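You operate a simulated robot arm through the tools that you are given. There is no shell and no other tool. Be economical: measure what you need, move in short steps, check, and stop when the job is done.

The job below is to be done with a simulated two-armed robot. You get a single attempt, and the scene is never put back.

TASK
On the cover of the ironing board, fold the bath towel in half.

Only the result counts: the job must be done as asked and must still hold three seconds after the hand-in. Knocking over, shifting, dropping, spilling or breaking anything else fails it. Lids that push on must go on centred and level and be pressed home; caps that screw on are set level and turned clockwise until they are tight. Flat cloth is picked up by pressing the open fingertips on it (5 to 10 N) and closing them slowly along it; thin cloth reads only 2 to 8 mm in the jaws.

THE ROBOT
Two 7-joint arms with four-finger grippers on one trunk, on a base that drives. Base frame: it is fixed to the floor where the robot stands at the start and does not move with it; the origin is under the middle of the robot, x ahead of it, y to its left, z up. Lengths are in m, angles in rad, forces in N, time in s.
The left shoulder is at the start at [0.04, 0.181, 1.105], the right one opposite. With the tool pointing down near the work surface each hand reaches from about 0.28 to 0.82 m from the robot's upright axis, wherever it stands, measured 20 degrees to its own side. Places, roughly: ironing board [0.5, 0, 0.8]. Payload 3.67 kg a hand.
Tool frame (each hand has its own): the origin (TCP) lies between the finger pads and is the grasp point; the fingertips stand 0.028 m ahead of it; z points along the fingers, y is the line along which they close. The gripper opens to 0.112 m. The gripper's body begins 0.073 m behind the TCP.
Orientation is that of the tool frame in the base frame, as a unit quaternion [x, y, z, w]. With the fingers straight down and closing along the base's y, the tool's x points along the base's -x, its y along +y and its z along -z.

THE INTERFACE
- The arms move only by the tool step_arm. It takes "left_commands", "right_commands" or both (then of equal length, played together; a hand with none holds still); each is a list of rows, each a list of 6 numbers: the shift along the tool's x, y, z in units of 30 mm (1.0 is 30 mm), then the turn, a rotation vector about the tool's x, y, z in units of 4 degrees (1.0 is 4 degrees). In form: [[x, y, z, wx, wy, wz], ...]. A call has 1 to 8 rows; each row shifts and turns the commanded pose from where the row before left it, along the tool's axes as they then stand. "left_gripper" and "right_gripper" are, for a hand that has rows, the gripper command, from -1 (fully open) to 1 (shut), values between in proportion, set as the call begins (left out, the last holds). A call with a number of a shift or a turn outside -1 to 1 is refused whole. Each row takes 0.2 s and may step no farther than 0.05 m and 0.15 rad from the row before; otherwise, or with a gripper value out of range, the whole call is refused. A pose out of reach is approached as far as the arm can. The call stops where the force on the tool passes 40 N (or 10 N more than at its start, if that is more) or the arm is blocked; 0.2 s more then pass. Each finger halts on what it meets, pressing with about 36 N; the grip force reading is that of the motor and also rises with nothing between the fingers. The clock runs only during rows and for 0.2 s after the last one: add rows that do not move to give the fingers time. It gives the time, the measured TCP pose, the force on the tool (base axes), the opening and the grip force at its end, in the units of the frame above (readings bear some noise), with the torque about the TCP (base axes, N m) and any sound that the robot's microphone picked up, and new pictures: "show" is both (left out), scene, wrist or none (wrist: the cameras of the hands that moved).
- Cameras (640 x 400 px; columns grow to the right, rows downward): "scene" is now at [0.1116, -0.0062, 1.3315]; the picture's right is [-0.04, -1.00, 0.00], its down [-0.73, 0.03, -0.68] and it looks along [0.68, -0.03, -0.73] (base axes); focal length 262 px, centre (320, 200). "left" rides on the left gripper at [0.06, 0.018, -0.104] in its tool frame; the picture's right is [-0.29, 0.96, 0.00], its down [-0.80, -0.24, -0.55] and it looks along [-0.53, -0.16, 0.83] (tool axes); focal length 234 px, centre (320, 200). "right" rides on the right gripper at [0.06, -0.018, -0.104] in its tool frame; the picture's right is [0.29, 0.96, 0.00], its down [-0.80, 0.24, -0.55] and it looks along [-0.53, 0.16, 0.83] (tool axes); focal length 234 px, centre (320, 200). There is no depth. A picture from a camera that has moved, and an enlarged one, comes with that camera's place and axes in the base frame and with its lens. The place of the scene camera against the robot may be out by one fixed shift of up to 0.025 m in any direction.
- lift_body(by): slides the trunk up (or, below 0, down) by that many m; the arms and the scene camera ride with it, the base frame stays. It gives what a move gives, with no picture.
- roll_base(legs): drives the robot by 1 to 6 legs, each [ahead, left, turn to the left] in m, m and rad, along the robot's own axes; the way and the turn of a leg run together, so that a leg with both is an arc; at most 1.5 m and 3.142 rad a leg. The arms and the cameras ride along, it lands a little off, and it stops where it bumps. It gives what a move gives, and a new picture of the scene camera.
- turn_head(pan, tilt): turns the head with the scene camera to pan (to the left, within 1.501 rad either way) and tilt (down, from -0.506 to 1.204), counted from straight ahead of the robot. It gives what a move gives, and a new picture of the scene camera.
- inspect(camera, box): a new picture of the part [left, top, right, bottom] of that camera's present view, enlarged. No time passes.
- hand_in(): hands the job in; it is judged then, once.

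Go step by step. Nothing tells you exact positions but the pictures and the camera data: compare them with the known pose of the tool, close in by small moves and look again before you grip or let go. The budget is 120 turns and 260 pictures, counting those below and the enlarged ones. Unless the task says otherwise, let go and move clear before handing in, and close with one line.

The tools are called as name(argument=value, ...) on one line, values as JSON. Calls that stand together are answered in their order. step_arm: Moves the arms, as the interface text tells. Its arguments: {"type":"object","properties":{"left_commands":{"type":"array"},"left_gripper":{"type":"number"},"right_commands":{"type":"array"},"right_gripper":{"type":"number"},"show":{"type":"string","enum":["both","scene","wrist","none"]}},"required":[]} The other tools are called the same way: lift_body (by) slides the trunk up or down; roll_base (legs) drives the base; turn_head (pan, tilt) turns the head that bears the scene camera; inspect (camera, box) takes an enlarged picture of a part of a camera's view; hand_in () hands the job in.

At the start:

```text
t: 0.0
left_tool_pos: [0.621, 0.2653, 0.9576]
left_tcp_rot: [0.0, 1.0, -0.001, 0.0]
left_wrist_force: [0.0, -0.7, -0.3]
left_wrist_torque: [-0.01, 0.02, 0.02]
left_width: 0.1119
left_gripper_force: 0.0
right_tool_pos: [0.5722, -0.2709, 0.9902]
right_tcp_rot: [0.0, 1.0, -0.001, 0.001]
right_wrist_force: [0.5, -0.2, 0.0]
right_wrist_torque: [-0.03, -0.02, 0.0]
right_width: 0.112
right_gripper_force: 0.1
trunk travel left (down, up): [-0.225, 0.289]
robot x, y, heading: [0.0015, 0.0031, -0.001]
head pan, tilt: [-0.038, 0.82]
```

scene: 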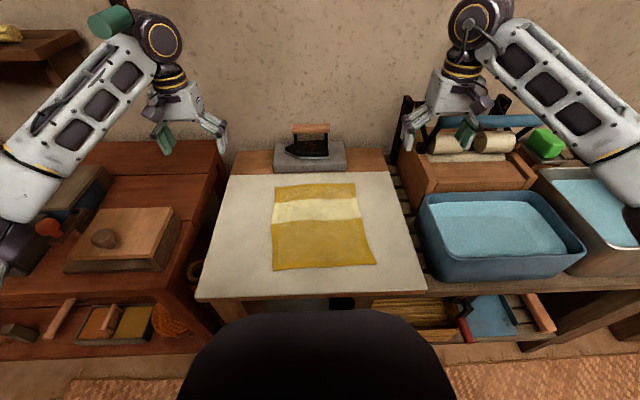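
right: 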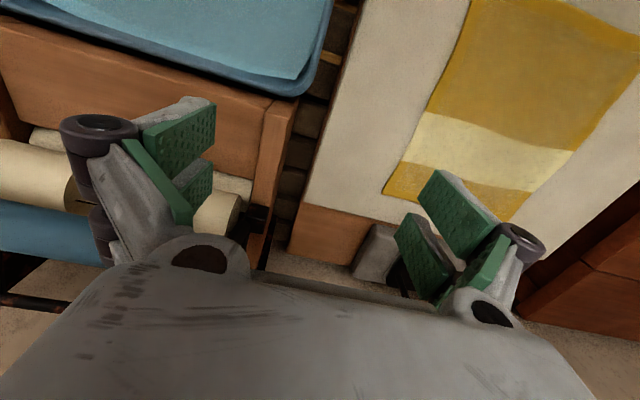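
left: 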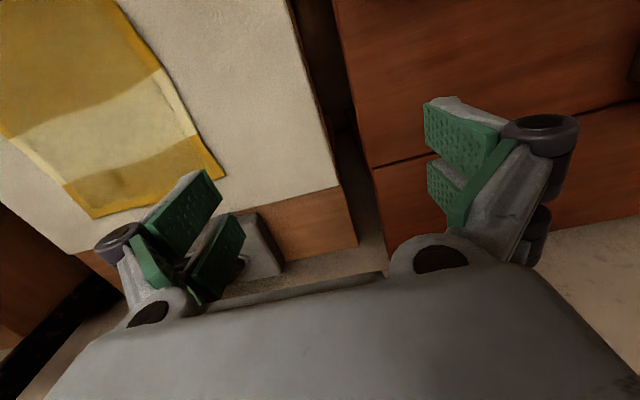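

The towel lies on the cover at about x 0.40–0.67, y −0.13 to 0.105 and z about 0.775. I plan to take both near corners and carry them over to the far edge, so I'll bring both hands above the near corners first.

step_arm(left_commands=[[0.86, -0.846, 0.45, 0, 0, 0], [0.86, -0.846, 0.45, 0, 0, 0], [0.86, -0.846, 0.45, 0, 0, 0], [0.86, -0.846, 0.45, 0, 0, 0], [0.86, -0.846, 0.45, 0, 0, 0], [0.86, -0.846, 0.45, 0, 0, 0], [0.86, -0.846, 0.45, 0, 0, 0], [0.86, -0.846, 0.45, 0, 0, 0]], right_commands=[[0.654, 0.733, 0.583, 0, 0, 0], [0.654, 0.733, 0.583, 0, 0, 0], [0.654, 0.733, 0.583, 0, 0, 0], [0.654, 0.733, 0.583, 0, 0, 0], [0.654, 0.733, 0.583, 0, 0, 0], [0.654, 0.733, 0.583, 0, 0, 0], [0.654, 0.733, 0.583, 0, 0, 0], [0.654, 0.733, 0.583, 0, 0, 0]], left_gripper=0, right_gripper=0)

```text
t: 1.8
left_tool_pos: [0.4134, 0.0589, 0.8503]
left_tcp_rot: [0.0, 1.0, 0.0, 0.0]
left_wrist_force: [-1.0, -0.2, -0.9]
left_wrist_torque: [0.03, -0.02, 0.02]
left_width: 0.0557
left_gripper_force: 0.0
right_tool_pos: [0.4152, -0.0939, 0.8487]
right_tcp_rot: [-0.001, 1.0, 0.0, 0.0]
right_wrist_force: [-0.4, 0.1, -0.4]
right_wrist_torque: [-0.04, 0.0, 0.01]
right_width: 0.0558
right_gripper_force: 0.1
trunk travel left (down, up): [-0.225, 0.289]
robot x, y, heading: [-0.0035, -0.0002, -0.003]
head pan, tilt: [-0.038, 0.82]
camera scene: at [0.1112, -0.0063, 1.3315], right [-0.04, -1.0, 0.0], down [-0.73, 0.03, -0.68], along [0.68, -0.03, -0.73], focal length 262 px, centre (320, 200)
camera right: at [0.3546, -0.1135, 0.952], right [-0.29, 0.96, 0.0], down [0.8, 0.24, 0.55], along [0.53, 0.16, -0.83], focal length 234 px, centre (320, 200)
camera left: at [0.3545, 0.0779, 0.9548], right [0.29, 0.96, 0.0], down [0.8, -0.24, 0.55], along [0.53, -0.16, -0.83], focal length 234 px, centre (320, 200)
```

scene: 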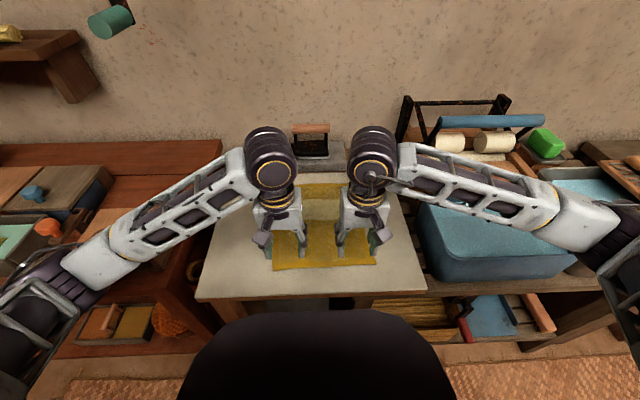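
right: 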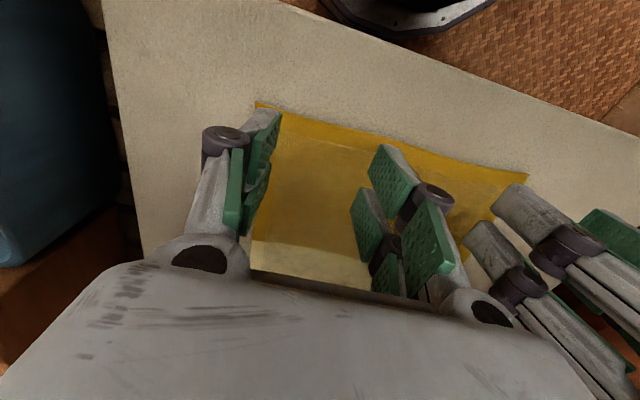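
left: 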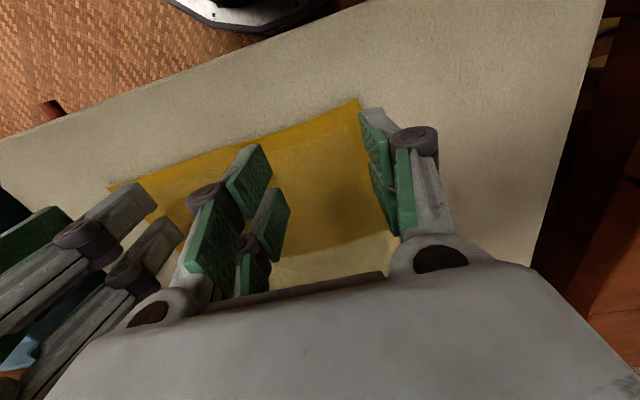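

Triangulating with both wrist cameras puts the near corners at about (0.396, 0.094) and (0.403, −0.147), with the cover at z about 0.765. I'll lower the hands close to the cloth.

step_arm(left_commands=[[0.05, -0.13, 0.55, 0, 0, 0], [0.05, -0.13, 0.55, 0, 0, 0], [0, 0, 0.5, 0, 0, 0]], right_commands=[[0, -0.1, 0.55, 0, 0, 0], [0, -0.1, 0.5, 0, 0, 0], [0, 0, 0.5, 0, 0, 0]])

```text
t: 2.6
left_tool_pos: [0.409, 0.0534, 0.801]
left_tcp_rot: [0.001, 1.0, 0.0, 0.0]
left_wrist_force: [-0.8, 0.0, -0.2]
left_wrist_torque: [-0.04, -0.01, 0.0]
left_width: 0.0559
left_gripper_force: 0.1
right_tool_pos: [0.4151, -0.1004, 0.8017]
right_tcp_rot: [-0.001, 1.0, 0.0, 0.0]
right_wrist_force: [-0.1, 0.4, 0.0]
right_wrist_torque: [0.0, 0.03, -0.02]
right_width: 0.0559
right_gripper_force: 0.1
trunk travel left (down, up): [-0.225, 0.289]
robot x, y, heading: [0.0007, -0.0021, -0.002]
head pan, tilt: [-0.038, 0.82]
camera scene: at [0.1116, -0.0061, 1.3315], right [-0.04, -1.0, 0.0], down [-0.73, 0.03, -0.68], along [0.68, -0.03, -0.73], focal length 262 px, centre (320, 200)
camera right: at [0.3546, -0.1192, 0.9068], right [-0.29, 0.96, 0.0], down [0.8, 0.24, 0.55], along [0.53, 0.16, -0.83], focal length 234 px, centre (320, 200)
camera left: at [0.3516, 0.0722, 0.9046], right [0.29, 0.96, 0.0], down [0.8, -0.24, 0.55], along [0.53, -0.16, -0.83], focal length 234 px, centre (320, 200)
```

scene: 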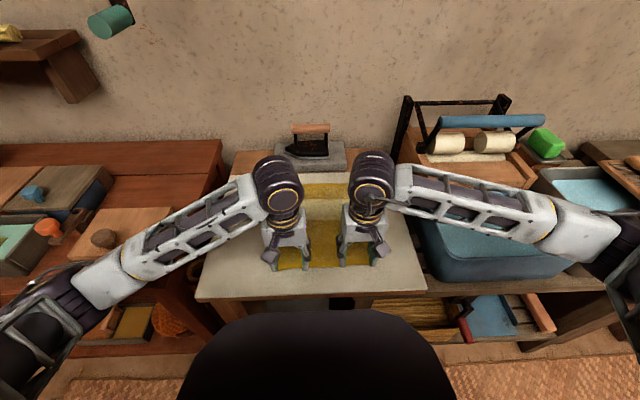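
right: 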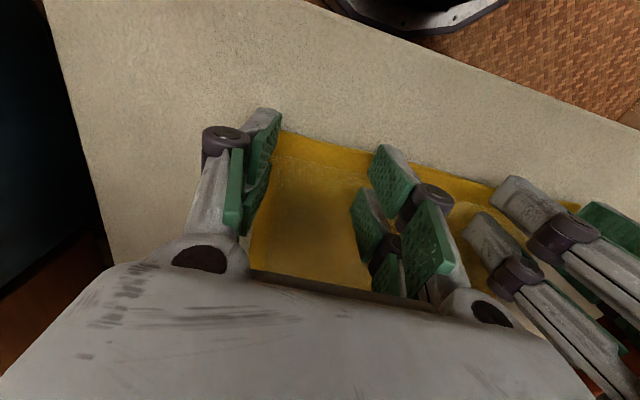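
left: 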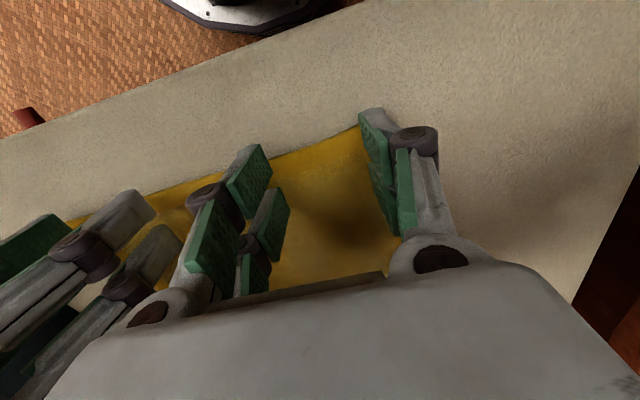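

The outer fingers sit right at the side edges, so I'll shift both hands about 8 mm inward and 5 mm ahead. Then I'll go down until there is light contact.

step_arm(left_commands=[[-0.2, -0.33, 0, 0, 0, 0], [0, 0, 0.12, 0, 0, 0], [0, 0, 0.12, 0, 0, 0]], right_commands=[[-0.13, 0.2, 0, 0, 0, 0], [0, 0, 0.12, 0, 0, 0], [0, 0, 0.12, 0, 0, 0]], show="wrist")

```text
t: 3.4
left_tool_pos: [0.4183, 0.045, 0.7952]
left_tcp_rot: [0.0, 1.0, 0.0, 0.0]
left_wrist_force: [0.1, -0.4, -0.8]
left_wrist_torque: [-0.02, 0.01, -0.01]
left_width: 0.0561
left_gripper_force: 0.1
right_tool_pos: [0.4199, -0.0939, 0.7942]
right_tcp_rot: [0.0, 1.0, 0.0, 0.0]
right_wrist_force: [-0.6, -0.5, -0.7]
right_wrist_torque: [-0.01, 0.03, 0.01]
right_width: 0.0562
right_gripper_force: 0.1
trunk travel left (down, up): [-0.225, 0.289]
robot x, y, heading: [-0.002, 0.0004, -0.003]
head pan, tilt: [-0.038, 0.82]
camera right: at [0.3593, -0.1132, 0.899], right [-0.29, 0.96, 0.0], down [0.8, 0.24, 0.55], along [0.53, 0.16, -0.83], focal length 234 px, centre (320, 200)
camera left: at [0.3582, 0.0628, 0.8985], right [0.29, 0.96, 0.0], down [0.8, -0.24, 0.55], along [0.53, -0.16, -0.83], focal length 234 px, centre (320, 200)
```

right: 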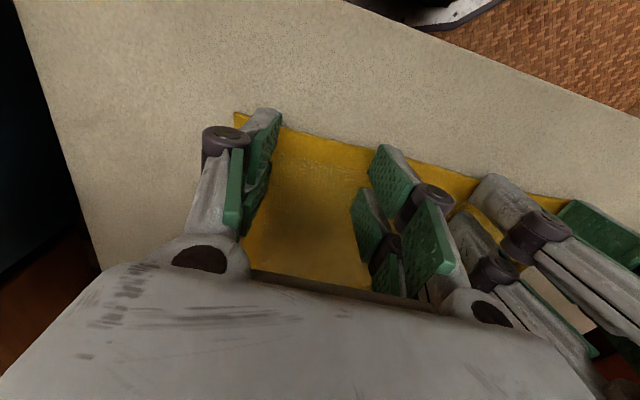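
left: 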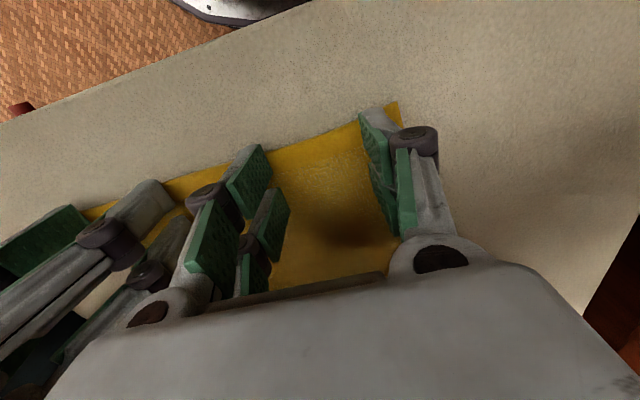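

Both corners now show just outside the outer fingers. I'll keep going down until the hands feel the cloth.

step_arm(left_commands=[[0, 0, 0.1, 0, 0, 0], [0, 0, 0.1, 0, 0, 0]], right_commands=[[0, 0, 0.1, 0, 0, 0], [0, 0, 0.1, 0, 0, 0]], show="none")

```text
t: 4.0
left_tool_pos: [0.4156, 0.0441, 0.7903]
left_tcp_rot: [0.0, 1.0, -0.001, 0.0]
left_wrist_force: [0.0, -1.3, 4.8]
left_wrist_torque: [-0.05, -0.04, -0.01]
left_width: 0.056
left_gripper_force: 0.2
right_tool_pos: [0.4187, -0.0947, 0.7894]
right_tcp_rot: [0.001, 1.0, 0.0, 0.001]
right_wrist_force: [0.6, 0.5, 4.4]
right_wrist_torque: [-0.05, -0.11, 0.0]
right_width: 0.0559
right_gripper_force: 0.7
trunk travel left (down, up): [-0.225, 0.289]
robot x, y, heading: [-0.0018, 0.0031, -0.001]
head pan, tilt: [-0.038, 0.82]
```

Contact is about 4.5 N on each hand. I'll press slightly more to reach 6–8 N.

step_arm(left_commands=[[0, 0, 0.05, 0, 0, 0]], right_commands=[[0, 0, 0.05, 0, 0, 0]], show="none")

```text
t: 4.4
left_tool_pos: [0.4158, 0.0437, 0.7872]
left_tcp_rot: [0.0, 1.0, -0.002, 0.002]
left_wrist_force: [0.8, -0.5, 18.1]
left_wrist_torque: [-0.06, -0.06, -0.07]
left_width: 0.0567
left_gripper_force: 5.2
right_tool_pos: [0.4191, -0.0945, 0.7875]
right_tcp_rot: [0.001, 1.0, 0.0, 0.002]
right_wrist_force: [1.7, -1.3, 11.5]
right_wrist_torque: [-0.1, -0.1, -0.02]
right_width: 0.0564
right_gripper_force: 0.4
trunk travel left (down, up): [-0.225, 0.289]
robot x, y, heading: [-0.0002, 0.0, 0.001]
head pan, tilt: [-0.038, 0.82]
```

That overshot, with 18 N on the left and 11.5 N on the right, so I'll ease off a little.

step_arm(left_commands=[[0, 0, -0.032, 0, 0, 0], [0, 0, 0, 0, 0, 0]], right_commands=[[0, 0, -0.015, 0, 0, 0], [0, 0, 0, 0, 0, 0]], show="none")

```text
t: 5.0
left_tool_pos: [0.4156, 0.044, 0.7874]
left_tcp_rot: [-0.001, 1.0, 0.001, 0.0]
left_wrist_force: [2.1, -0.9, 17.6]
left_wrist_torque: [-0.06, -0.11, -0.02]
left_width: 0.0566
left_gripper_force: 0.5
right_tool_pos: [0.4186, -0.0951, 0.7897]
right_tcp_rot: [0.0, 1.0, 0.0, 0.001]
right_wrist_force: [4.1, 0.0, 10.3]
right_wrist_torque: [-0.02, -0.13, 0.0]
right_width: 0.0562
right_gripper_force: 0.1
trunk travel left (down, up): [-0.225, 0.289]
robot x, y, heading: [0.0013, 0.0006, 0.002]
head pan, tilt: [-0.038, 0.82]
```

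step_arm(left_commands=[[0, 0, -0.04, 0, 0, 0], [0, 0, 0, 0, 0, 0]], right_commands=[[0, 0, -0.01, 0, 0, 0], [0, 0, 0, 0, 0, 0]], show="none")

```text
t: 5.6
left_tool_pos: [0.4147, 0.0446, 0.7895]
left_tcp_rot: [0.0, 1.0, 0.0, 0.0]
left_wrist_force: [2.6, -1.2, 7.7]
left_wrist_torque: [-0.1, -0.09, 0.04]
left_width: 0.0562
left_gripper_force: 0.4
right_tool_pos: [0.4188, -0.0943, 0.7884]
right_tcp_rot: [0.001, 1.0, 0.0, 0.001]
right_wrist_force: [0.6, 1.2, 10.3]
right_wrist_torque: [-0.02, -0.1, -0.02]
right_width: 0.0571
right_gripper_force: 1.1
trunk travel left (down, up): [-0.225, 0.289]
robot x, y, heading: [-0.0012, -0.0023, -0.0]
head pan, tilt: [-0.038, 0.82]
```

The forces are now about 8 and 10 N. I'll close the fingers slowly in stages.

step_arm(left_commands=[[0, 0, 0, 0, 0, 0], [0, 0, 0, 0, 0, 0]], right_commands=[[0, 0, -0.015, 0, 0, 0], [0, 0, 0, 0, 0, 0]], left_gripper=0.2, right_gripper=0.2, show="wrist")

```text
t: 6.2
left_tool_pos: [0.4147, 0.0441, 0.79]
left_tcp_rot: [0.0, 1.0, 0.0, 0.0]
left_wrist_force: [-0.9, -2.8, 11.0]
left_wrist_torque: [-0.1, -0.05, -0.02]
left_width: 0.0461
left_gripper_force: 0.6
right_tool_pos: [0.4194, -0.0947, 0.7908]
right_tcp_rot: [0.0, 1.0, 0.0, 0.001]
right_wrist_force: [0.8, 1.5, 11.1]
right_wrist_torque: [-0.02, -0.1, 0.04]
right_width: 0.0453
right_gripper_force: 1.1
trunk travel left (down, up): [-0.225, 0.289]
robot x, y, heading: [-0.002, 0.0002, 0.002]
head pan, tilt: [-0.038, 0.82]
camera right: at [0.3584, -0.1136, 0.8943], right [-0.29, 0.96, 0.0], down [0.8, 0.24, 0.56], along [0.53, 0.16, -0.83], focal length 234 px, centre (320, 200)
camera left: at [0.3561, 0.0635, 0.8939], right [0.29, 0.96, 0.0], down [0.8, -0.24, 0.55], along [0.53, -0.16, -0.83], focal length 234 px, centre (320, 200)
```

right: 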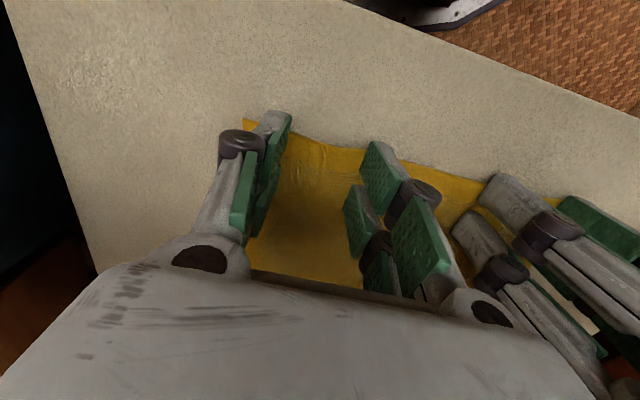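
left: 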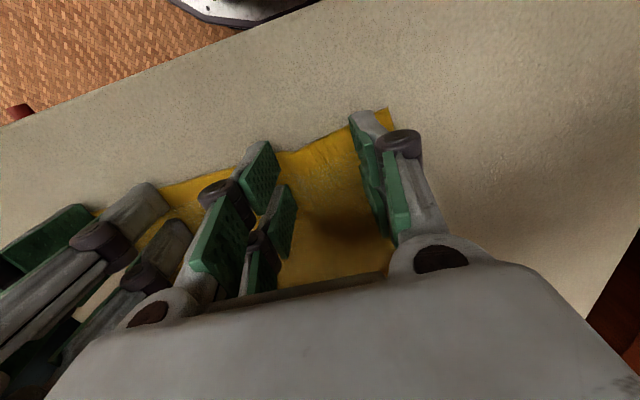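

The cloth is moving with the fingers and starting to bunch. I'll carry on closing.

step_arm(left_commands=[[0, 0, 0, 0, 0, 0], [0, 0, 0, 0, 0, 0]], right_commands=[[0, 0, 0, 0, 0, 0], [0, 0, 0, 0, 0, 0]], left_gripper=0.4, right_gripper=0.4, show="none")

step_arm(left_commands=[[0, 0, 0, 0, 0, 0], [0, 0, 0, 0, 0, 0]], right_commands=[[0, 0, 0, 0, 0, 0], [0, 0, 0, 0, 0, 0]], left_gripper=0.6, right_gripper=0.6, show="wrist")

```text
t: 6.8
left_tool_pos: [0.4163, 0.0454, 0.7903]
left_tcp_rot: [0.0, 1.0, 0.001, 0.001]
left_wrist_force: [-0.1, -4.3, 13.5]
left_wrist_torque: [-0.16, -0.1, -0.05]
left_width: 0.0348
left_gripper_force: 0.7
right_tool_pos: [0.4179, -0.0943, 0.7915]
right_tcp_rot: [0.0, 1.0, -0.001, 0.001]
right_wrist_force: [0.2, 1.8, 15.7]
right_wrist_torque: [0.02, -0.11, 0.04]
right_width: 0.0346
right_gripper_force: 0.8
trunk travel left (down, up): [-0.225, 0.289]
robot x, y, heading: [0.0033, -0.0018, -0.002]
head pan, tilt: [-0.038, 0.82]
```

```text
t: 7.4
left_tool_pos: [0.4147, 0.0445, 0.7897]
left_tcp_rot: [0.0, 1.0, 0.0, 0.001]
left_wrist_force: [0.5, -4.3, 15.0]
left_wrist_torque: [-0.17, -0.07, -0.02]
left_width: 0.0232
left_gripper_force: 0.3
right_tool_pos: [0.4179, -0.0962, 0.7901]
right_tcp_rot: [0.0, 1.0, 0.0, 0.0]
right_wrist_force: [-0.2, 3.4, 17.8]
right_wrist_torque: [0.06, -0.12, 0.03]
right_width: 0.0224
right_gripper_force: 0.0
trunk travel left (down, up): [-0.225, 0.289]
robot x, y, heading: [-0.0002, -0.0024, 0.001]
head pan, tilt: [-0.038, 0.82]
camera right: at [0.3582, -0.1136, 0.8944], right [-0.29, 0.96, 0.0], down [0.8, 0.24, 0.56], along [0.53, 0.16, -0.83], focal length 234 px, centre (320, 200)
camera left: at [0.3561, 0.0635, 0.8941], right [0.29, 0.96, 0.0], down [0.8, -0.24, 0.56], along [0.53, -0.16, -0.83], focal length 234 px, centre (320, 200)
```

right: 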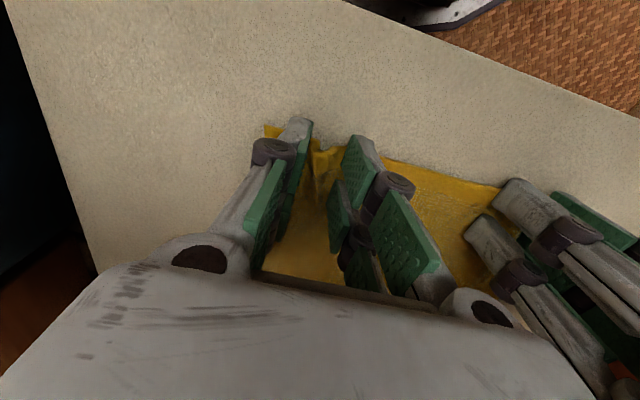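
left: 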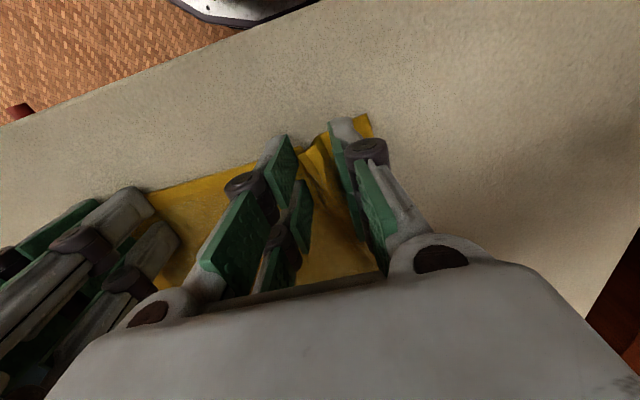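

A ridge of cloth is rising between the fingers. I'll relieve the pressure slightly and close on it.

step_arm(left_commands=[[0, 0, -0.03, 0, 0, 0], [0, 0, 0, 0, 0, 0]], right_commands=[[0, 0, -0.04, 0, 0, 0], [0, 0, 0, 0, 0, 0]], left_gripper=0.8, right_gripper=0.8, show="none")

step_arm(left_commands=[[0, 0, 0, 0, 0, 0], [0, 0, 0, 0, 0, 0], [0, 0, 0, 0, 0, 0]], right_commands=[[0, 0, 0, 0, 0, 0], [0, 0, 0, 0, 0, 0], [0, 0, 0, 0, 0, 0]], left_gripper=1, right_gripper=1, show="wrist")

```text
t: 8.0
left_tool_pos: [0.4156, 0.0453, 0.7912]
left_tcp_rot: [0.0, 1.0, 0.0, 0.0]
left_wrist_force: [-1.8, -3.0, 8.1]
left_wrist_torque: [-0.11, 0.03, 0.0]
left_width: 0.0125
left_gripper_force: 0.7
right_tool_pos: [0.4174, -0.0951, 0.7916]
right_tcp_rot: [0.0, 1.0, 0.0, 0.0]
right_wrist_force: [0.4, 2.9, 7.9]
right_wrist_torque: [0.08, -0.04, 0.0]
right_width: 0.0115
right_gripper_force: 0.9
trunk travel left (down, up): [-0.225, 0.289]
robot x, y, heading: [0.0008, -0.0015, 0.003]
head pan, tilt: [-0.038, 0.82]
```

```text
t: 8.8
left_tool_pos: [0.4162, 0.0439, 0.7905]
left_tcp_rot: [0.0, 1.0, -0.001, 0.001]
left_wrist_force: [0.7, -10.1, 3.7]
left_wrist_torque: [-0.32, 0.02, 0.01]
left_width: 0.0048
left_gripper_force: 36.4
right_tool_pos: [0.4183, -0.0948, 0.7906]
right_tcp_rot: [0.0, 1.0, 0.001, 0.0]
right_wrist_force: [-0.4, 10.2, 3.0]
right_wrist_torque: [0.29, 0.06, 0.17]
right_width: 0.0039
right_gripper_force: 35.5
trunk travel left (down, up): [-0.225, 0.289]
robot x, y, heading: [-0.0034, 0.0042, 0.004]
head pan, tilt: [-0.038, 0.82]
camera right: at [0.3584, -0.1133, 0.8947], right [-0.29, 0.96, 0.0], down [0.8, 0.24, 0.55], along [0.53, 0.16, -0.83], focal length 234 px, centre (320, 200)
camera left: at [0.3575, 0.0633, 0.8942], right [0.29, 0.96, 0.0], down [0.8, -0.24, 0.55], along [0.53, -0.16, -0.83], focal length 234 px, centre (320, 200)
```

right: 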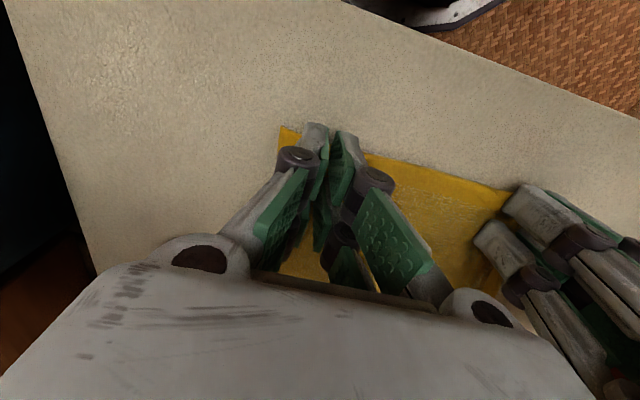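
left: 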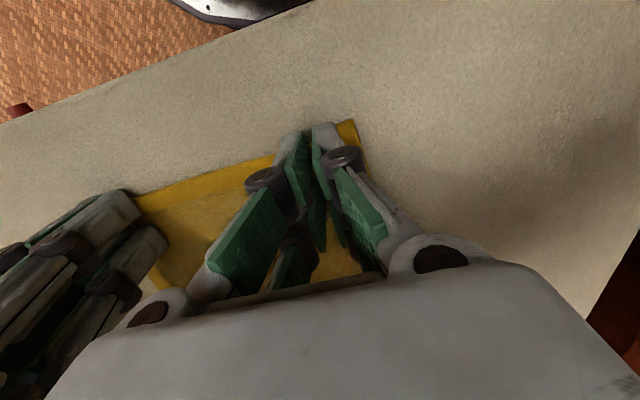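

Both jaws read 4–5 mm with a firm grip, so the cloth is held. I'll lift slightly to check that it comes along.

step_arm(left_commands=[[0, 0, -0.5, 0, 0, 0], [-0.2, 0, -0.7, 0, 0.5, 0], [-0.3, 0, -0.7, 0, 0.5, 0]], right_commands=[[0, 0, -0.5, 0, 0, 0], [-0.2, 0, -0.7, 0, 0.5, 0], [-0.3, 0, -0.7, 0, 0.5, 0]])

```text
t: 9.6
left_tool_pos: [0.4329, 0.0452, 0.8447]
left_tcp_rot: [0.0, 0.999, 0.001, -0.036]
left_wrist_force: [0.3, -12.7, 0.1]
left_wrist_torque: [-0.31, -0.02, 0.02]
left_width: 0.005
left_gripper_force: 36.3
right_tool_pos: [0.4344, -0.0955, 0.8471]
right_tcp_rot: [0.0, 0.999, 0.0, -0.036]
right_wrist_force: [-0.8, 13.9, -0.5]
right_wrist_torque: [0.35, 0.02, 0.16]
right_width: 0.0042
right_gripper_force: 35.7
trunk travel left (down, up): [-0.225, 0.289]
robot x, y, heading: [0.0018, -0.0014, -0.003]
head pan, tilt: [-0.038, 0.82]
camera scene: at [0.1118, -0.0062, 1.3315], right [-0.04, -1.0, 0.0], down [-0.73, 0.03, -0.68], along [0.68, -0.03, -0.73], focal length 262 px, centre (320, 200)
camera right: at [0.3824, -0.1139, 0.9549], right [-0.29, 0.96, 0.02], down [0.83, 0.24, 0.5], along [0.47, 0.16, -0.87], focal length 234 px, centre (320, 200)
camera left: at [0.3815, 0.0639, 0.9535], right [0.29, 0.96, -0.02], down [0.83, -0.24, 0.5], along [0.47, -0.16, -0.87], focal length 234 px, centre (320, 200)
```

scene: 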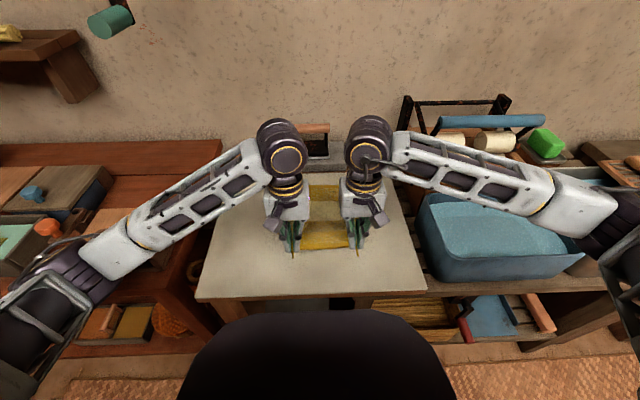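
right: 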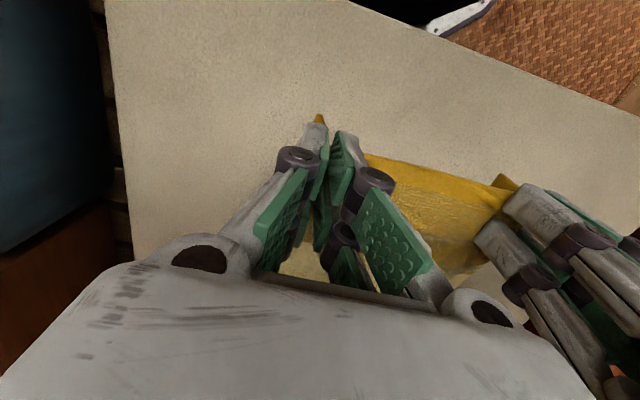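
left: 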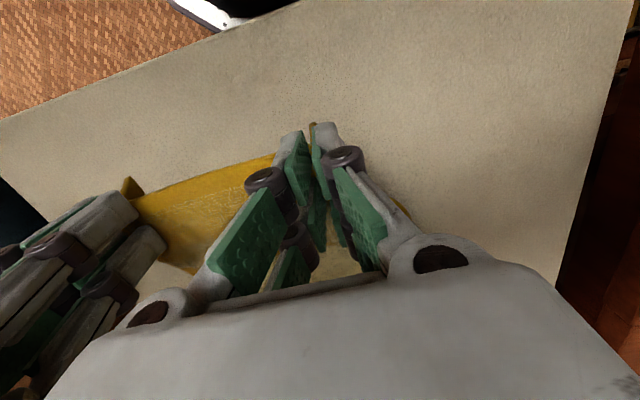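

The cloth is held at both corners and the lift is good. The stretch between the hands is about 12 N, so I'll ease them inward a little. Then I'll swing the edge forward in an arc, tilting the fingers back so the edge turns over.

step_arm(left_commands=[[-0.6, -0.12, -0.51, 0, 1, 0], [-0.57, 0, -0.48, 0, 1, 0], [-0.55, 0, -0.46, 0, 1, 0], [-0.54, 0, -0.43, 0, 1, 0], [-0.54, 0, -0.37, 0, 1, 0], [-0.54, 0, -0.35, 0, 1, 0], [-0.56, 0, -0.3, 0, 1, 0], [-0.54, 0, -0.34, 0, 1, 0]], right_commands=[[-0.6, 0.12, -0.51, 0, 1, 0], [-0.57, 0, -0.48, 0, 1, 0], [-0.55, 0, -0.46, 0, 1, 0], [-0.54, 0, -0.43, 0, 1, 0], [-0.54, 0, -0.37, 0, 1, 0], [-0.54, 0, -0.35, 0, 1, 0], [-0.56, 0, -0.3, 0, 1, 0], [-0.54, 0, -0.34, 0, 1, 0]])

```text
t: 11.4
left_tool_pos: [0.5871, 0.0413, 0.8997]
left_tcp_rot: [0.0, 0.951, -0.001, -0.31]
left_wrist_force: [0.0, -0.8, -0.5]
left_wrist_torque: [0.02, 0.01, 0.07]
left_width: 0.0044
left_gripper_force: 36.1
right_tool_pos: [0.589, -0.0914, 0.8969]
right_tcp_rot: [0.0, 0.951, -0.001, -0.31]
right_wrist_force: [-0.2, 1.1, 0.2]
right_wrist_torque: [-0.01, 0.02, -0.02]
right_width: 0.0036
right_gripper_force: 36.4
trunk travel left (down, up): [-0.225, 0.289]
robot x, y, heading: [-0.0026, -0.0011, 0.0]
head pan, tilt: [-0.038, 0.82]
camera scene: at [0.1124, -0.0063, 1.3314], right [-0.04, -1.0, 0.0], down [-0.73, 0.03, -0.68], along [0.68, -0.03, -0.73], focal length 262 px, centre (320, 200)
camera right: at [0.6015, -0.1099, 1.0171], right [-0.23, 0.96, 0.17], down [0.97, 0.24, -0.02], along [-0.06, 0.16, -0.99], focal length 234 px, centre (320, 200)
camera left: at [0.6004, 0.0603, 1.0176], right [0.23, 0.96, -0.17], down [0.97, -0.24, -0.02], along [-0.06, -0.16, -0.99], focal length 234 px, centre (320, 200)
```

scene: 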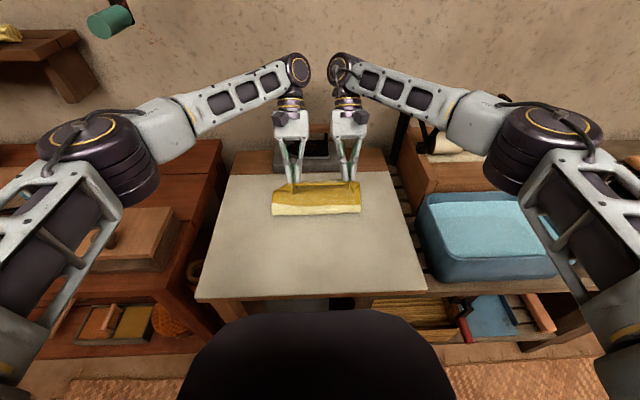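
right: 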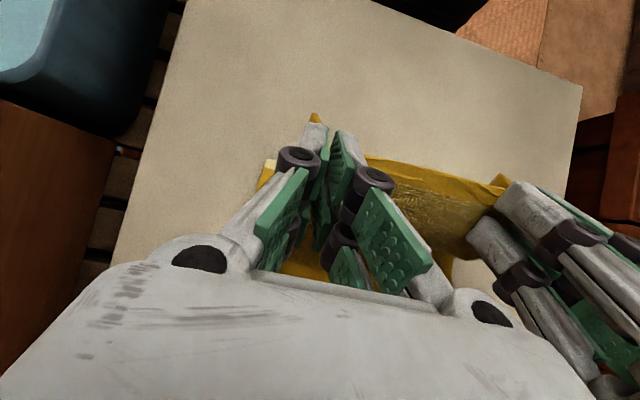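
left: 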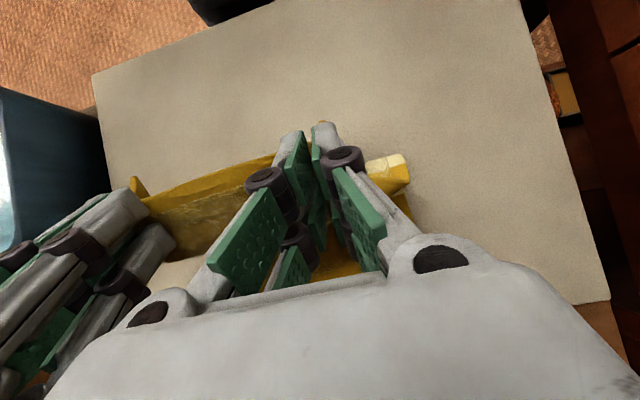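

The fold is forming well and the tension is gone. I'll carry on forward and down toward the far edge.

step_arm(left_commands=[[-0.594, 0, 0.104, 0, 0, 0], [-0.594, 0, 0.104, 0, 0, 0], [-0.594, 0, 0.104, 0, 0, 0], [-0.594, 0, 0.104, 0, 0, 0]], right_commands=[[-0.594, 0, 0.104, 0, 0, 0], [-0.594, 0, 0.104, 0, 0, 0], [-0.594, 0, 0.104, 0, 0, 0], [-0.594, 0, 0.104, 0, 0, 0]])

inspect(camera="scene", box=[220, 110, 420, 235])

```text
t: 12.4
left_tool_pos: [0.6275, 0.0415, 0.8527]
left_tcp_rot: [0.002, 0.951, -0.003, -0.31]
left_wrist_force: [0.3, 0.1, 0.1]
left_wrist_torque: [-0.1, 0.02, 0.03]
left_width: 0.0047
left_gripper_force: 36.1
left hand out of reach, approached as far as the arm can: row 4
right_tool_pos: [0.6374, -0.0904, 0.8469]
right_tcp_rot: [-0.001, 0.951, -0.002, -0.309]
right_wrist_force: [-0.2, 1.3, -0.1]
right_wrist_torque: [-0.03, 0.0, 0.05]
right_width: 0.0035
right_gripper_force: 36.2
trunk travel left (down, up): [-0.225, 0.289]
robot x, y, heading: [-0.0022, -0.0006, 0.001]
head pan, tilt: [-0.038, 0.82]
camera scene: at [0.1118, -0.0045, 1.3315], right [-0.04, -1.0, 0.0], down [-0.73, 0.03, -0.68], along [0.68, -0.03, -0.73], focal length 262 px, centre (320, 200)
camera right: at [0.6512, -0.1084, 0.9663], right [-0.23, 0.96, 0.17], down [0.97, 0.24, -0.02], along [-0.06, 0.16, -0.99], focal length 234 px, centre (320, 200)
camera left: at [0.6423, 0.0606, 0.9715], right [0.23, 0.96, -0.18], down [0.97, -0.24, -0.02], along [-0.06, -0.17, -0.98], focal length 234 px, centre (320, 200)
```

scene: 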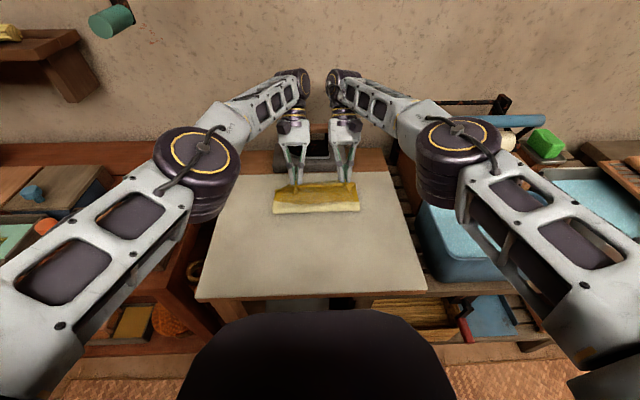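
right: 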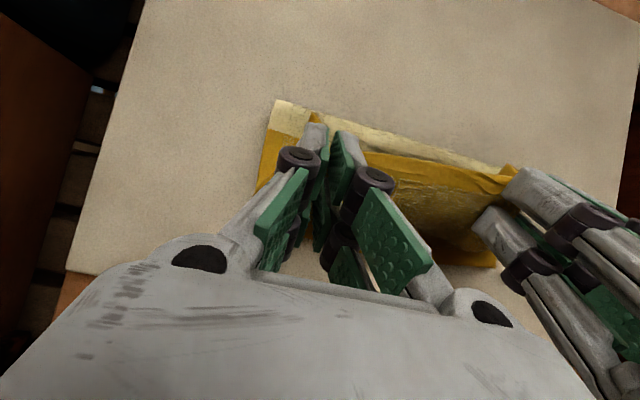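
left: 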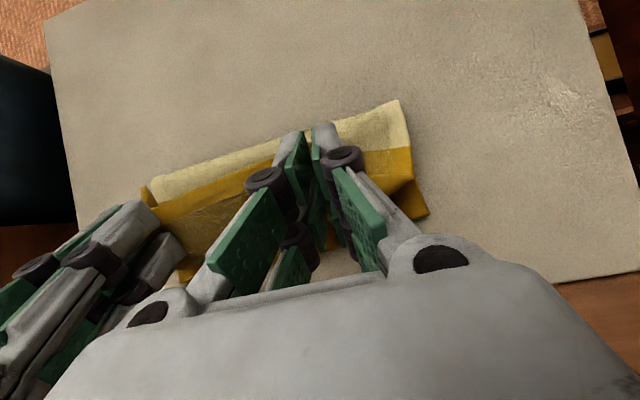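

```text
3.20 times, centred on (320, 172) of scene
camera zoom: at [0.1118, -0.0045, 1.3315], right [-0.04, -1.0, 0.0], down [-0.73, 0.03, -0.68], along [0.68, -0.03, -0.73], focal length 837 px, centre (320, 288)
```

zoom: 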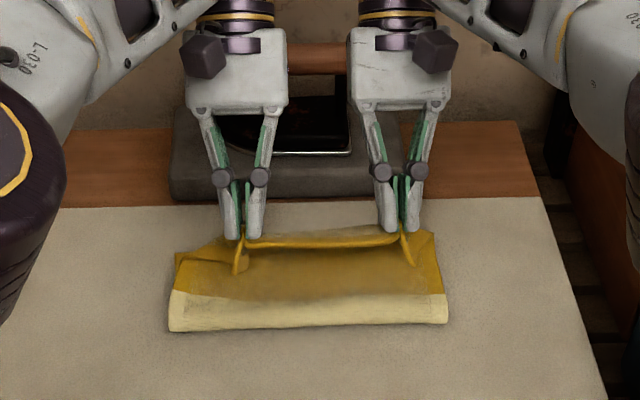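

The towel is folding properly, but the tilted left arm is at the limit of its reach. I'll reduce the tilt to about 20° while going farther forward and down.

step_arm(left_commands=[[-0.337, 0, 0.077, 0, -1, 0], [-0.33, 0, 0.1, 0, -1, 0], [-0.32, 0, 0.12, 0, -1, 0], [-0.31, 0, 0.14, 0, -1, 0]], right_commands=[[-0.337, 0, 0.077, 0, -1, 0], [-0.33, 0, 0.1, 0, -1, 0], [-0.32, 0, 0.12, 0, -1, 0], [-0.31, 0, 0.14, 0, -1, 0]], show="none")

inspect(camera="scene", box=[220, 110, 420, 235])

inspect(camera="left", box=[0, 0, 640, 400])

```text
t: 13.4
left_tool_pos: [0.6562, 0.0419, 0.8206]
left_tcp_rot: [0.0, 0.985, -0.001, -0.173]
left_wrist_force: [0.5, -1.3, 0.7]
left_wrist_torque: [-0.11, 0.02, 0.0]
left_width: 0.0045
left_gripper_force: 36.3
right_tool_pos: [0.666, -0.0904, 0.8165]
right_tcp_rot: [0.0, 0.985, 0.0, -0.172]
right_wrist_force: [-1.1, 2.6, 0.4]
right_wrist_torque: [0.04, 0.02, 0.03]
right_width: 0.0039
right_gripper_force: 36.5
trunk travel left (down, up): [-0.225, 0.289]
robot x, y, heading: [0.0003, 0.0022, -0.002]
head pan, tilt: [-0.038, 0.82]
```

```text
3.20 times, centred on (320, 172) of scene
camera zoom: at [0.1116, -0.006, 1.3315], right [-0.04, -1.0, 0.0], down [-0.73, 0.03, -0.68], along [0.68, -0.03, -0.73], focal length 837 px, centre (320, 288)
```

zoom: 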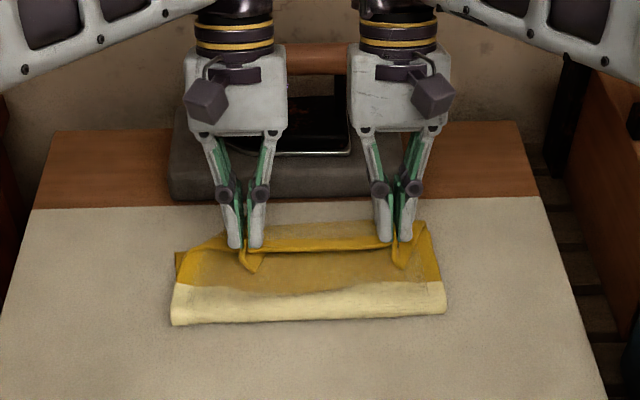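

```text
1.00 times, centred on (320, 200) of left (not enlarged: the box is as wide or as high as the picture)
camera zoom: at [0.6362, 0.0604, 0.94], right [0.27, 0.96, -0.1], down [0.94, -0.24, 0.25], along [0.21, -0.16, -0.96], focal length 234 px, centre (320, 200)
```

zoom: 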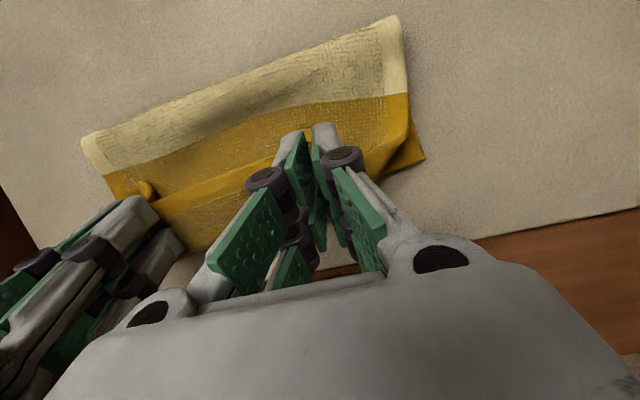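

The lower layer is still in place with its far corner near (0.665, 0.11), but the upper layer is slack and the fold bulge sits about 3 cm too far ahead. I'll finish lowering the grips at the far edge and look again.

step_arm(left_commands=[[-0.27, 0, 0.25, 0, 0, 0], [-0.27, 0, 0.25, 0, 0, 0], [0, 0, 0, 0, 0, 0]], right_commands=[[-0.25, 0, 0.19, 0, 0, 0], [-0.25, 0, 0.19, 0, 0, 0], [0, 0, 0, 0, 0, 0]], show="none")

inspect(camera="scene", box=[220, 110, 420, 235])

inspect(camera="left", box=[0, 0, 640, 400])

```text
t: 14.2
left_tool_pos: [0.6652, 0.0407, 0.8028]
left_tcp_rot: [0.0, 0.985, 0.0, -0.174]
left_wrist_force: [-1.5, -2.1, 5.1]
left_wrist_torque: [-0.11, 0.0, -0.02]
left_width: 0.0045
left_gripper_force: 35.5
right_tool_pos: [0.6731, -0.0908, 0.8024]
right_tcp_rot: [0.0, 0.985, 0.0, -0.173]
right_wrist_force: [-0.6, 1.3, 3.9]
right_wrist_torque: [0.12, 0.03, 0.06]
right_width: 0.0037
right_gripper_force: 36.1
trunk travel left (down, up): [-0.225, 0.289]
robot x, y, heading: [-0.0031, -0.0002, -0.002]
head pan, tilt: [-0.038, 0.82]
```

```text
3.20 times, centred on (320, 172) of scene
camera zoom: at [0.1109, -0.0061, 1.3316], right [-0.04, -1.0, 0.0], down [-0.73, 0.03, -0.68], along [0.68, -0.03, -0.73], focal length 837 px, centre (320, 288)
```

zoom: 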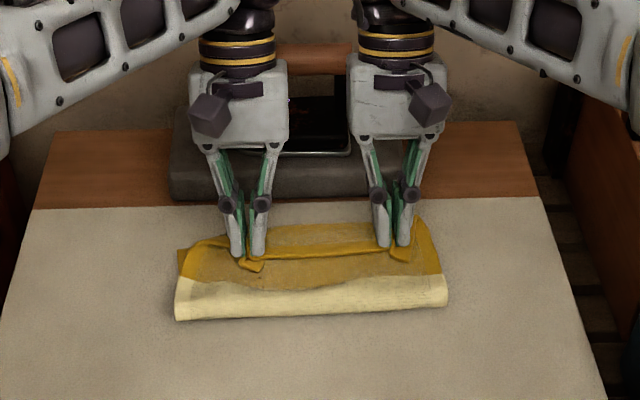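

```text
1.00 times, centred on (320, 200) of left (not enlarged: the box is as wide or as high as the picture)
camera zoom: at [0.6453, 0.0599, 0.9209], right [0.27, 0.96, -0.1], down [0.94, -0.24, 0.25], along [0.21, -0.16, -0.96], focal length 234 px, centre (320, 200)
```

zoom: 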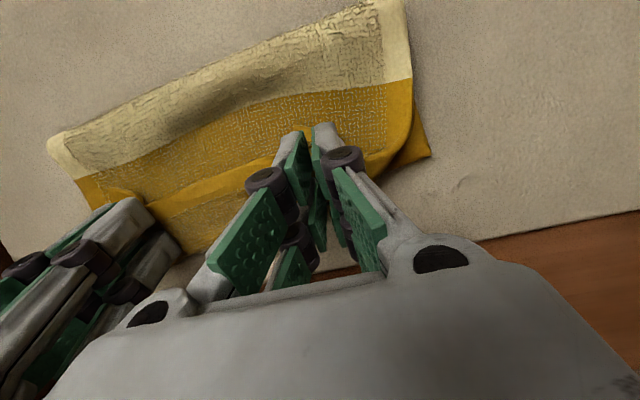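

The upper layer has run ahead of the fingers, reaching x about 0.70, and doubled back, so the crease sits at about 0.58 instead of 0.54. I'll lift back up toward the robot so the lower layer lies down again, then approach low so the loop bulges toward me.

step_arm(left_commands=[[0.52, 0, -0.3, 0, 1, 0], [0.54, 0, -0.26, 0, 1, 0], [0.56, 0, -0.22, 0, 1, 0], [0.57, 0, -0.18, 0, 1, 0], [0.59, 0, -0.14, 0, 1, 0], [0.59, 0, -0.1, 0, 1, 0]], right_commands=[[0.52, 0, -0.3, 0, 1, 0], [0.54, 0, -0.26, 0, 1, 0], [0.56, 0, -0.22, 0, 1, 0], [0.57, 0, -0.18, 0, 1, 0], [0.59, 0, -0.14, 0, 1, 0], [0.59, 0, -0.1, 0, 1, 0]], show="none")

inspect(camera="scene", box=[220, 110, 420, 235])

```text
t: 15.6
left_tool_pos: [0.5931, 0.0403, 0.8867]
left_tcp_rot: [0.002, 0.927, -0.003, -0.375]
left_wrist_force: [-0.2, 4.3, -2.9]
left_wrist_torque: [-0.35, 0.23, 0.29]
left_width: 0.0046
left_gripper_force: 36.4
right_tool_pos: [0.6027, -0.0898, 0.8833]
right_tcp_rot: [0.0, 0.928, 0.002, -0.374]
right_wrist_force: [-0.8, -1.3, -1.4]
right_wrist_torque: [0.14, 0.01, -0.09]
right_width: 0.0036
right_gripper_force: 35.9
trunk travel left (down, up): [-0.225, 0.289]
robot x, y, heading: [-0.0026, 0.0045, 0.004]
head pan, tilt: [-0.038, 0.82]
```

```text
3.20 times, centred on (320, 172) of scene
camera zoom: at [0.109, -0.0068, 1.3316], right [-0.04, -1.0, 0.0], down [-0.73, 0.03, -0.68], along [0.68, -0.03, -0.73], focal length 837 px, centre (320, 288)
```

zoom: 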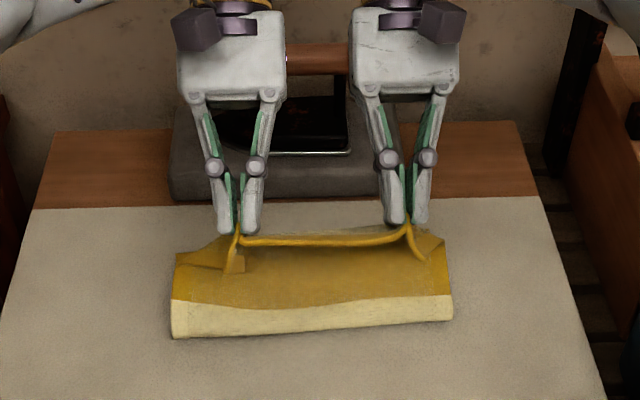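

The cloth now rises straight up to the fingers. I'll go back a bit more so the stripe lies down.

step_arm(left_commands=[[0.3, 0, 0.29, 0, 0, 0], [0.3, 0, 0.29, 0, 0, 0], [0.3, 0, 0.29, 0, 0, 0], [0.3, 0, 0.29, 0, 0, 0]], right_commands=[[0.35, 0, 0.34, 0, 0, 0], [0.35, 0, 0.34, 0, 0, 0], [0.35, 0, 0.34, 0, 0, 0], [0.35, 0, 0.34, 0, 0, 0]], show="none")

inspect(camera="scene", box=[220, 110, 420, 235])

inspect(camera="left", box=[0, 0, 640, 400])

```text
t: 16.6
left_tool_pos: [0.5449, 0.0416, 0.8854]
left_tcp_rot: [0.0, 0.927, 0.0, -0.375]
left_wrist_force: [-0.7, -0.9, -0.1]
left_wrist_torque: [-0.07, 0.02, 0.0]
left_width: 0.0045
left_gripper_force: 35.9
right_tool_pos: [0.5478, -0.092, 0.8824]
right_tcp_rot: [0.0, 0.927, 0.0, -0.374]
right_wrist_force: [0.1, 1.5, 0.2]
right_wrist_torque: [0.03, -0.08, 0.0]
right_width: 0.0035
right_gripper_force: 36.0
trunk travel left (down, up): [-0.225, 0.289]
robot x, y, heading: [-0.0017, 0.0017, -0.0]
head pan, tilt: [-0.038, 0.82]
```

```text
3.20 times, centred on (320, 172) of scene
camera zoom: at [0.1112, -0.0066, 1.3316], right [-0.04, -1.0, 0.0], down [-0.73, 0.03, -0.68], along [0.68, -0.03, -0.73], focal length 837 px, centre (320, 288)
```

zoom: 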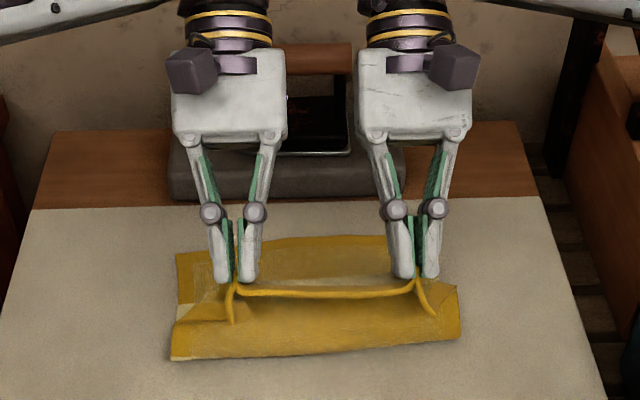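

```text
1.00 times, centred on (320, 200) of left (not enlarged: the box is as wide or as high as the picture)
camera zoom: at [0.5748, 0.0601, 1.0019], right [0.21, 0.96, -0.2], down [0.96, -0.24, -0.15], along [-0.2, -0.16, -0.97], focal length 234 px, centre (320, 200)
```

zoom: 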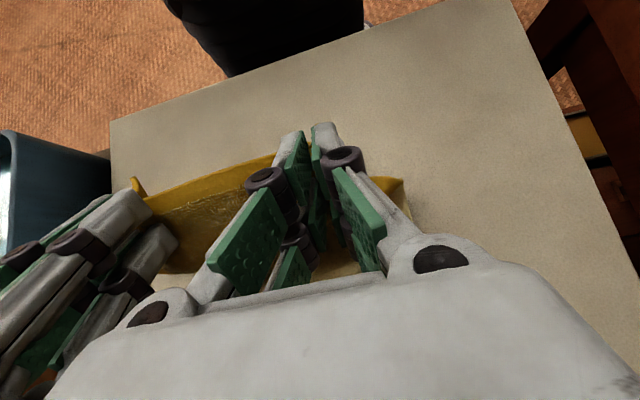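

The stripe now lies in the lower layer and the crease is near x 0.54. I'll come down diagonally and low so the slack bulges toward the robot.

step_arm(left_commands=[[-0.4, 0, 0.25, 0, 0, 0], [-0.4, 0, 0.25, 0, 0, 0], [-0.56, 0, 0.05, 0, 0, 0], [-0.56, 0, 0.05, 0, 0, 0], [-0.56, 0, 0.05, 0, 0, 0]], right_commands=[[-0.4, 0, 0.25, 0, 0, 0], [-0.4, 0, 0.25, 0, 0, 0], [-0.56, 0, 0.05, 0, 0, 0], [-0.56, 0, 0.05, 0, 0, 0], [-0.56, 0, 0.05, 0, 0, 0]], show="none")

inspect(camera="scene", box=[220, 110, 420, 235])

```text
t: 17.8
left_tool_pos: [0.5855, 0.042, 0.8185]
left_tcp_rot: [0.0, 0.927, 0.001, -0.376]
left_wrist_force: [0.4, -0.3, 0.5]
left_wrist_torque: [-0.06, 0.01, -0.02]
left_width: 0.0044
left_gripper_force: 35.8
right_tool_pos: [0.587, -0.0899, 0.8147]
right_tcp_rot: [0.001, 0.927, 0.001, -0.374]
right_wrist_force: [0.2, 1.0, 0.0]
right_wrist_torque: [-0.03, 0.0, 0.0]
right_width: 0.0036
right_gripper_force: 35.7
trunk travel left (down, up): [-0.225, 0.289]
robot x, y, heading: [-0.0014, 0.0012, 0.005]
head pan, tilt: [-0.038, 0.82]
```

```text
3.20 times, centred on (320, 172) of scene
camera zoom: at [0.1122, -0.0063, 1.3315], right [-0.04, -1.0, 0.0], down [-0.73, 0.03, -0.68], along [0.68, -0.03, -0.73], focal length 837 px, centre (320, 288)
```

zoom: 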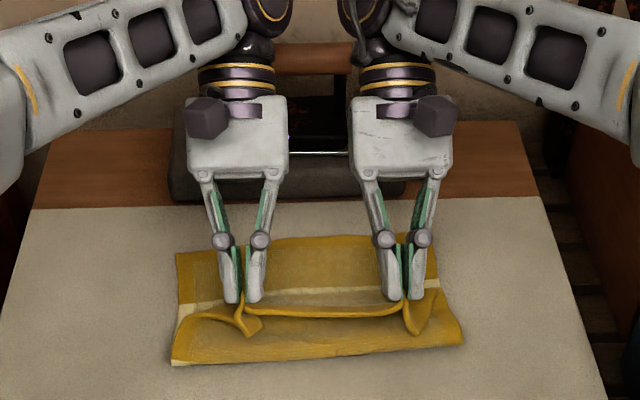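

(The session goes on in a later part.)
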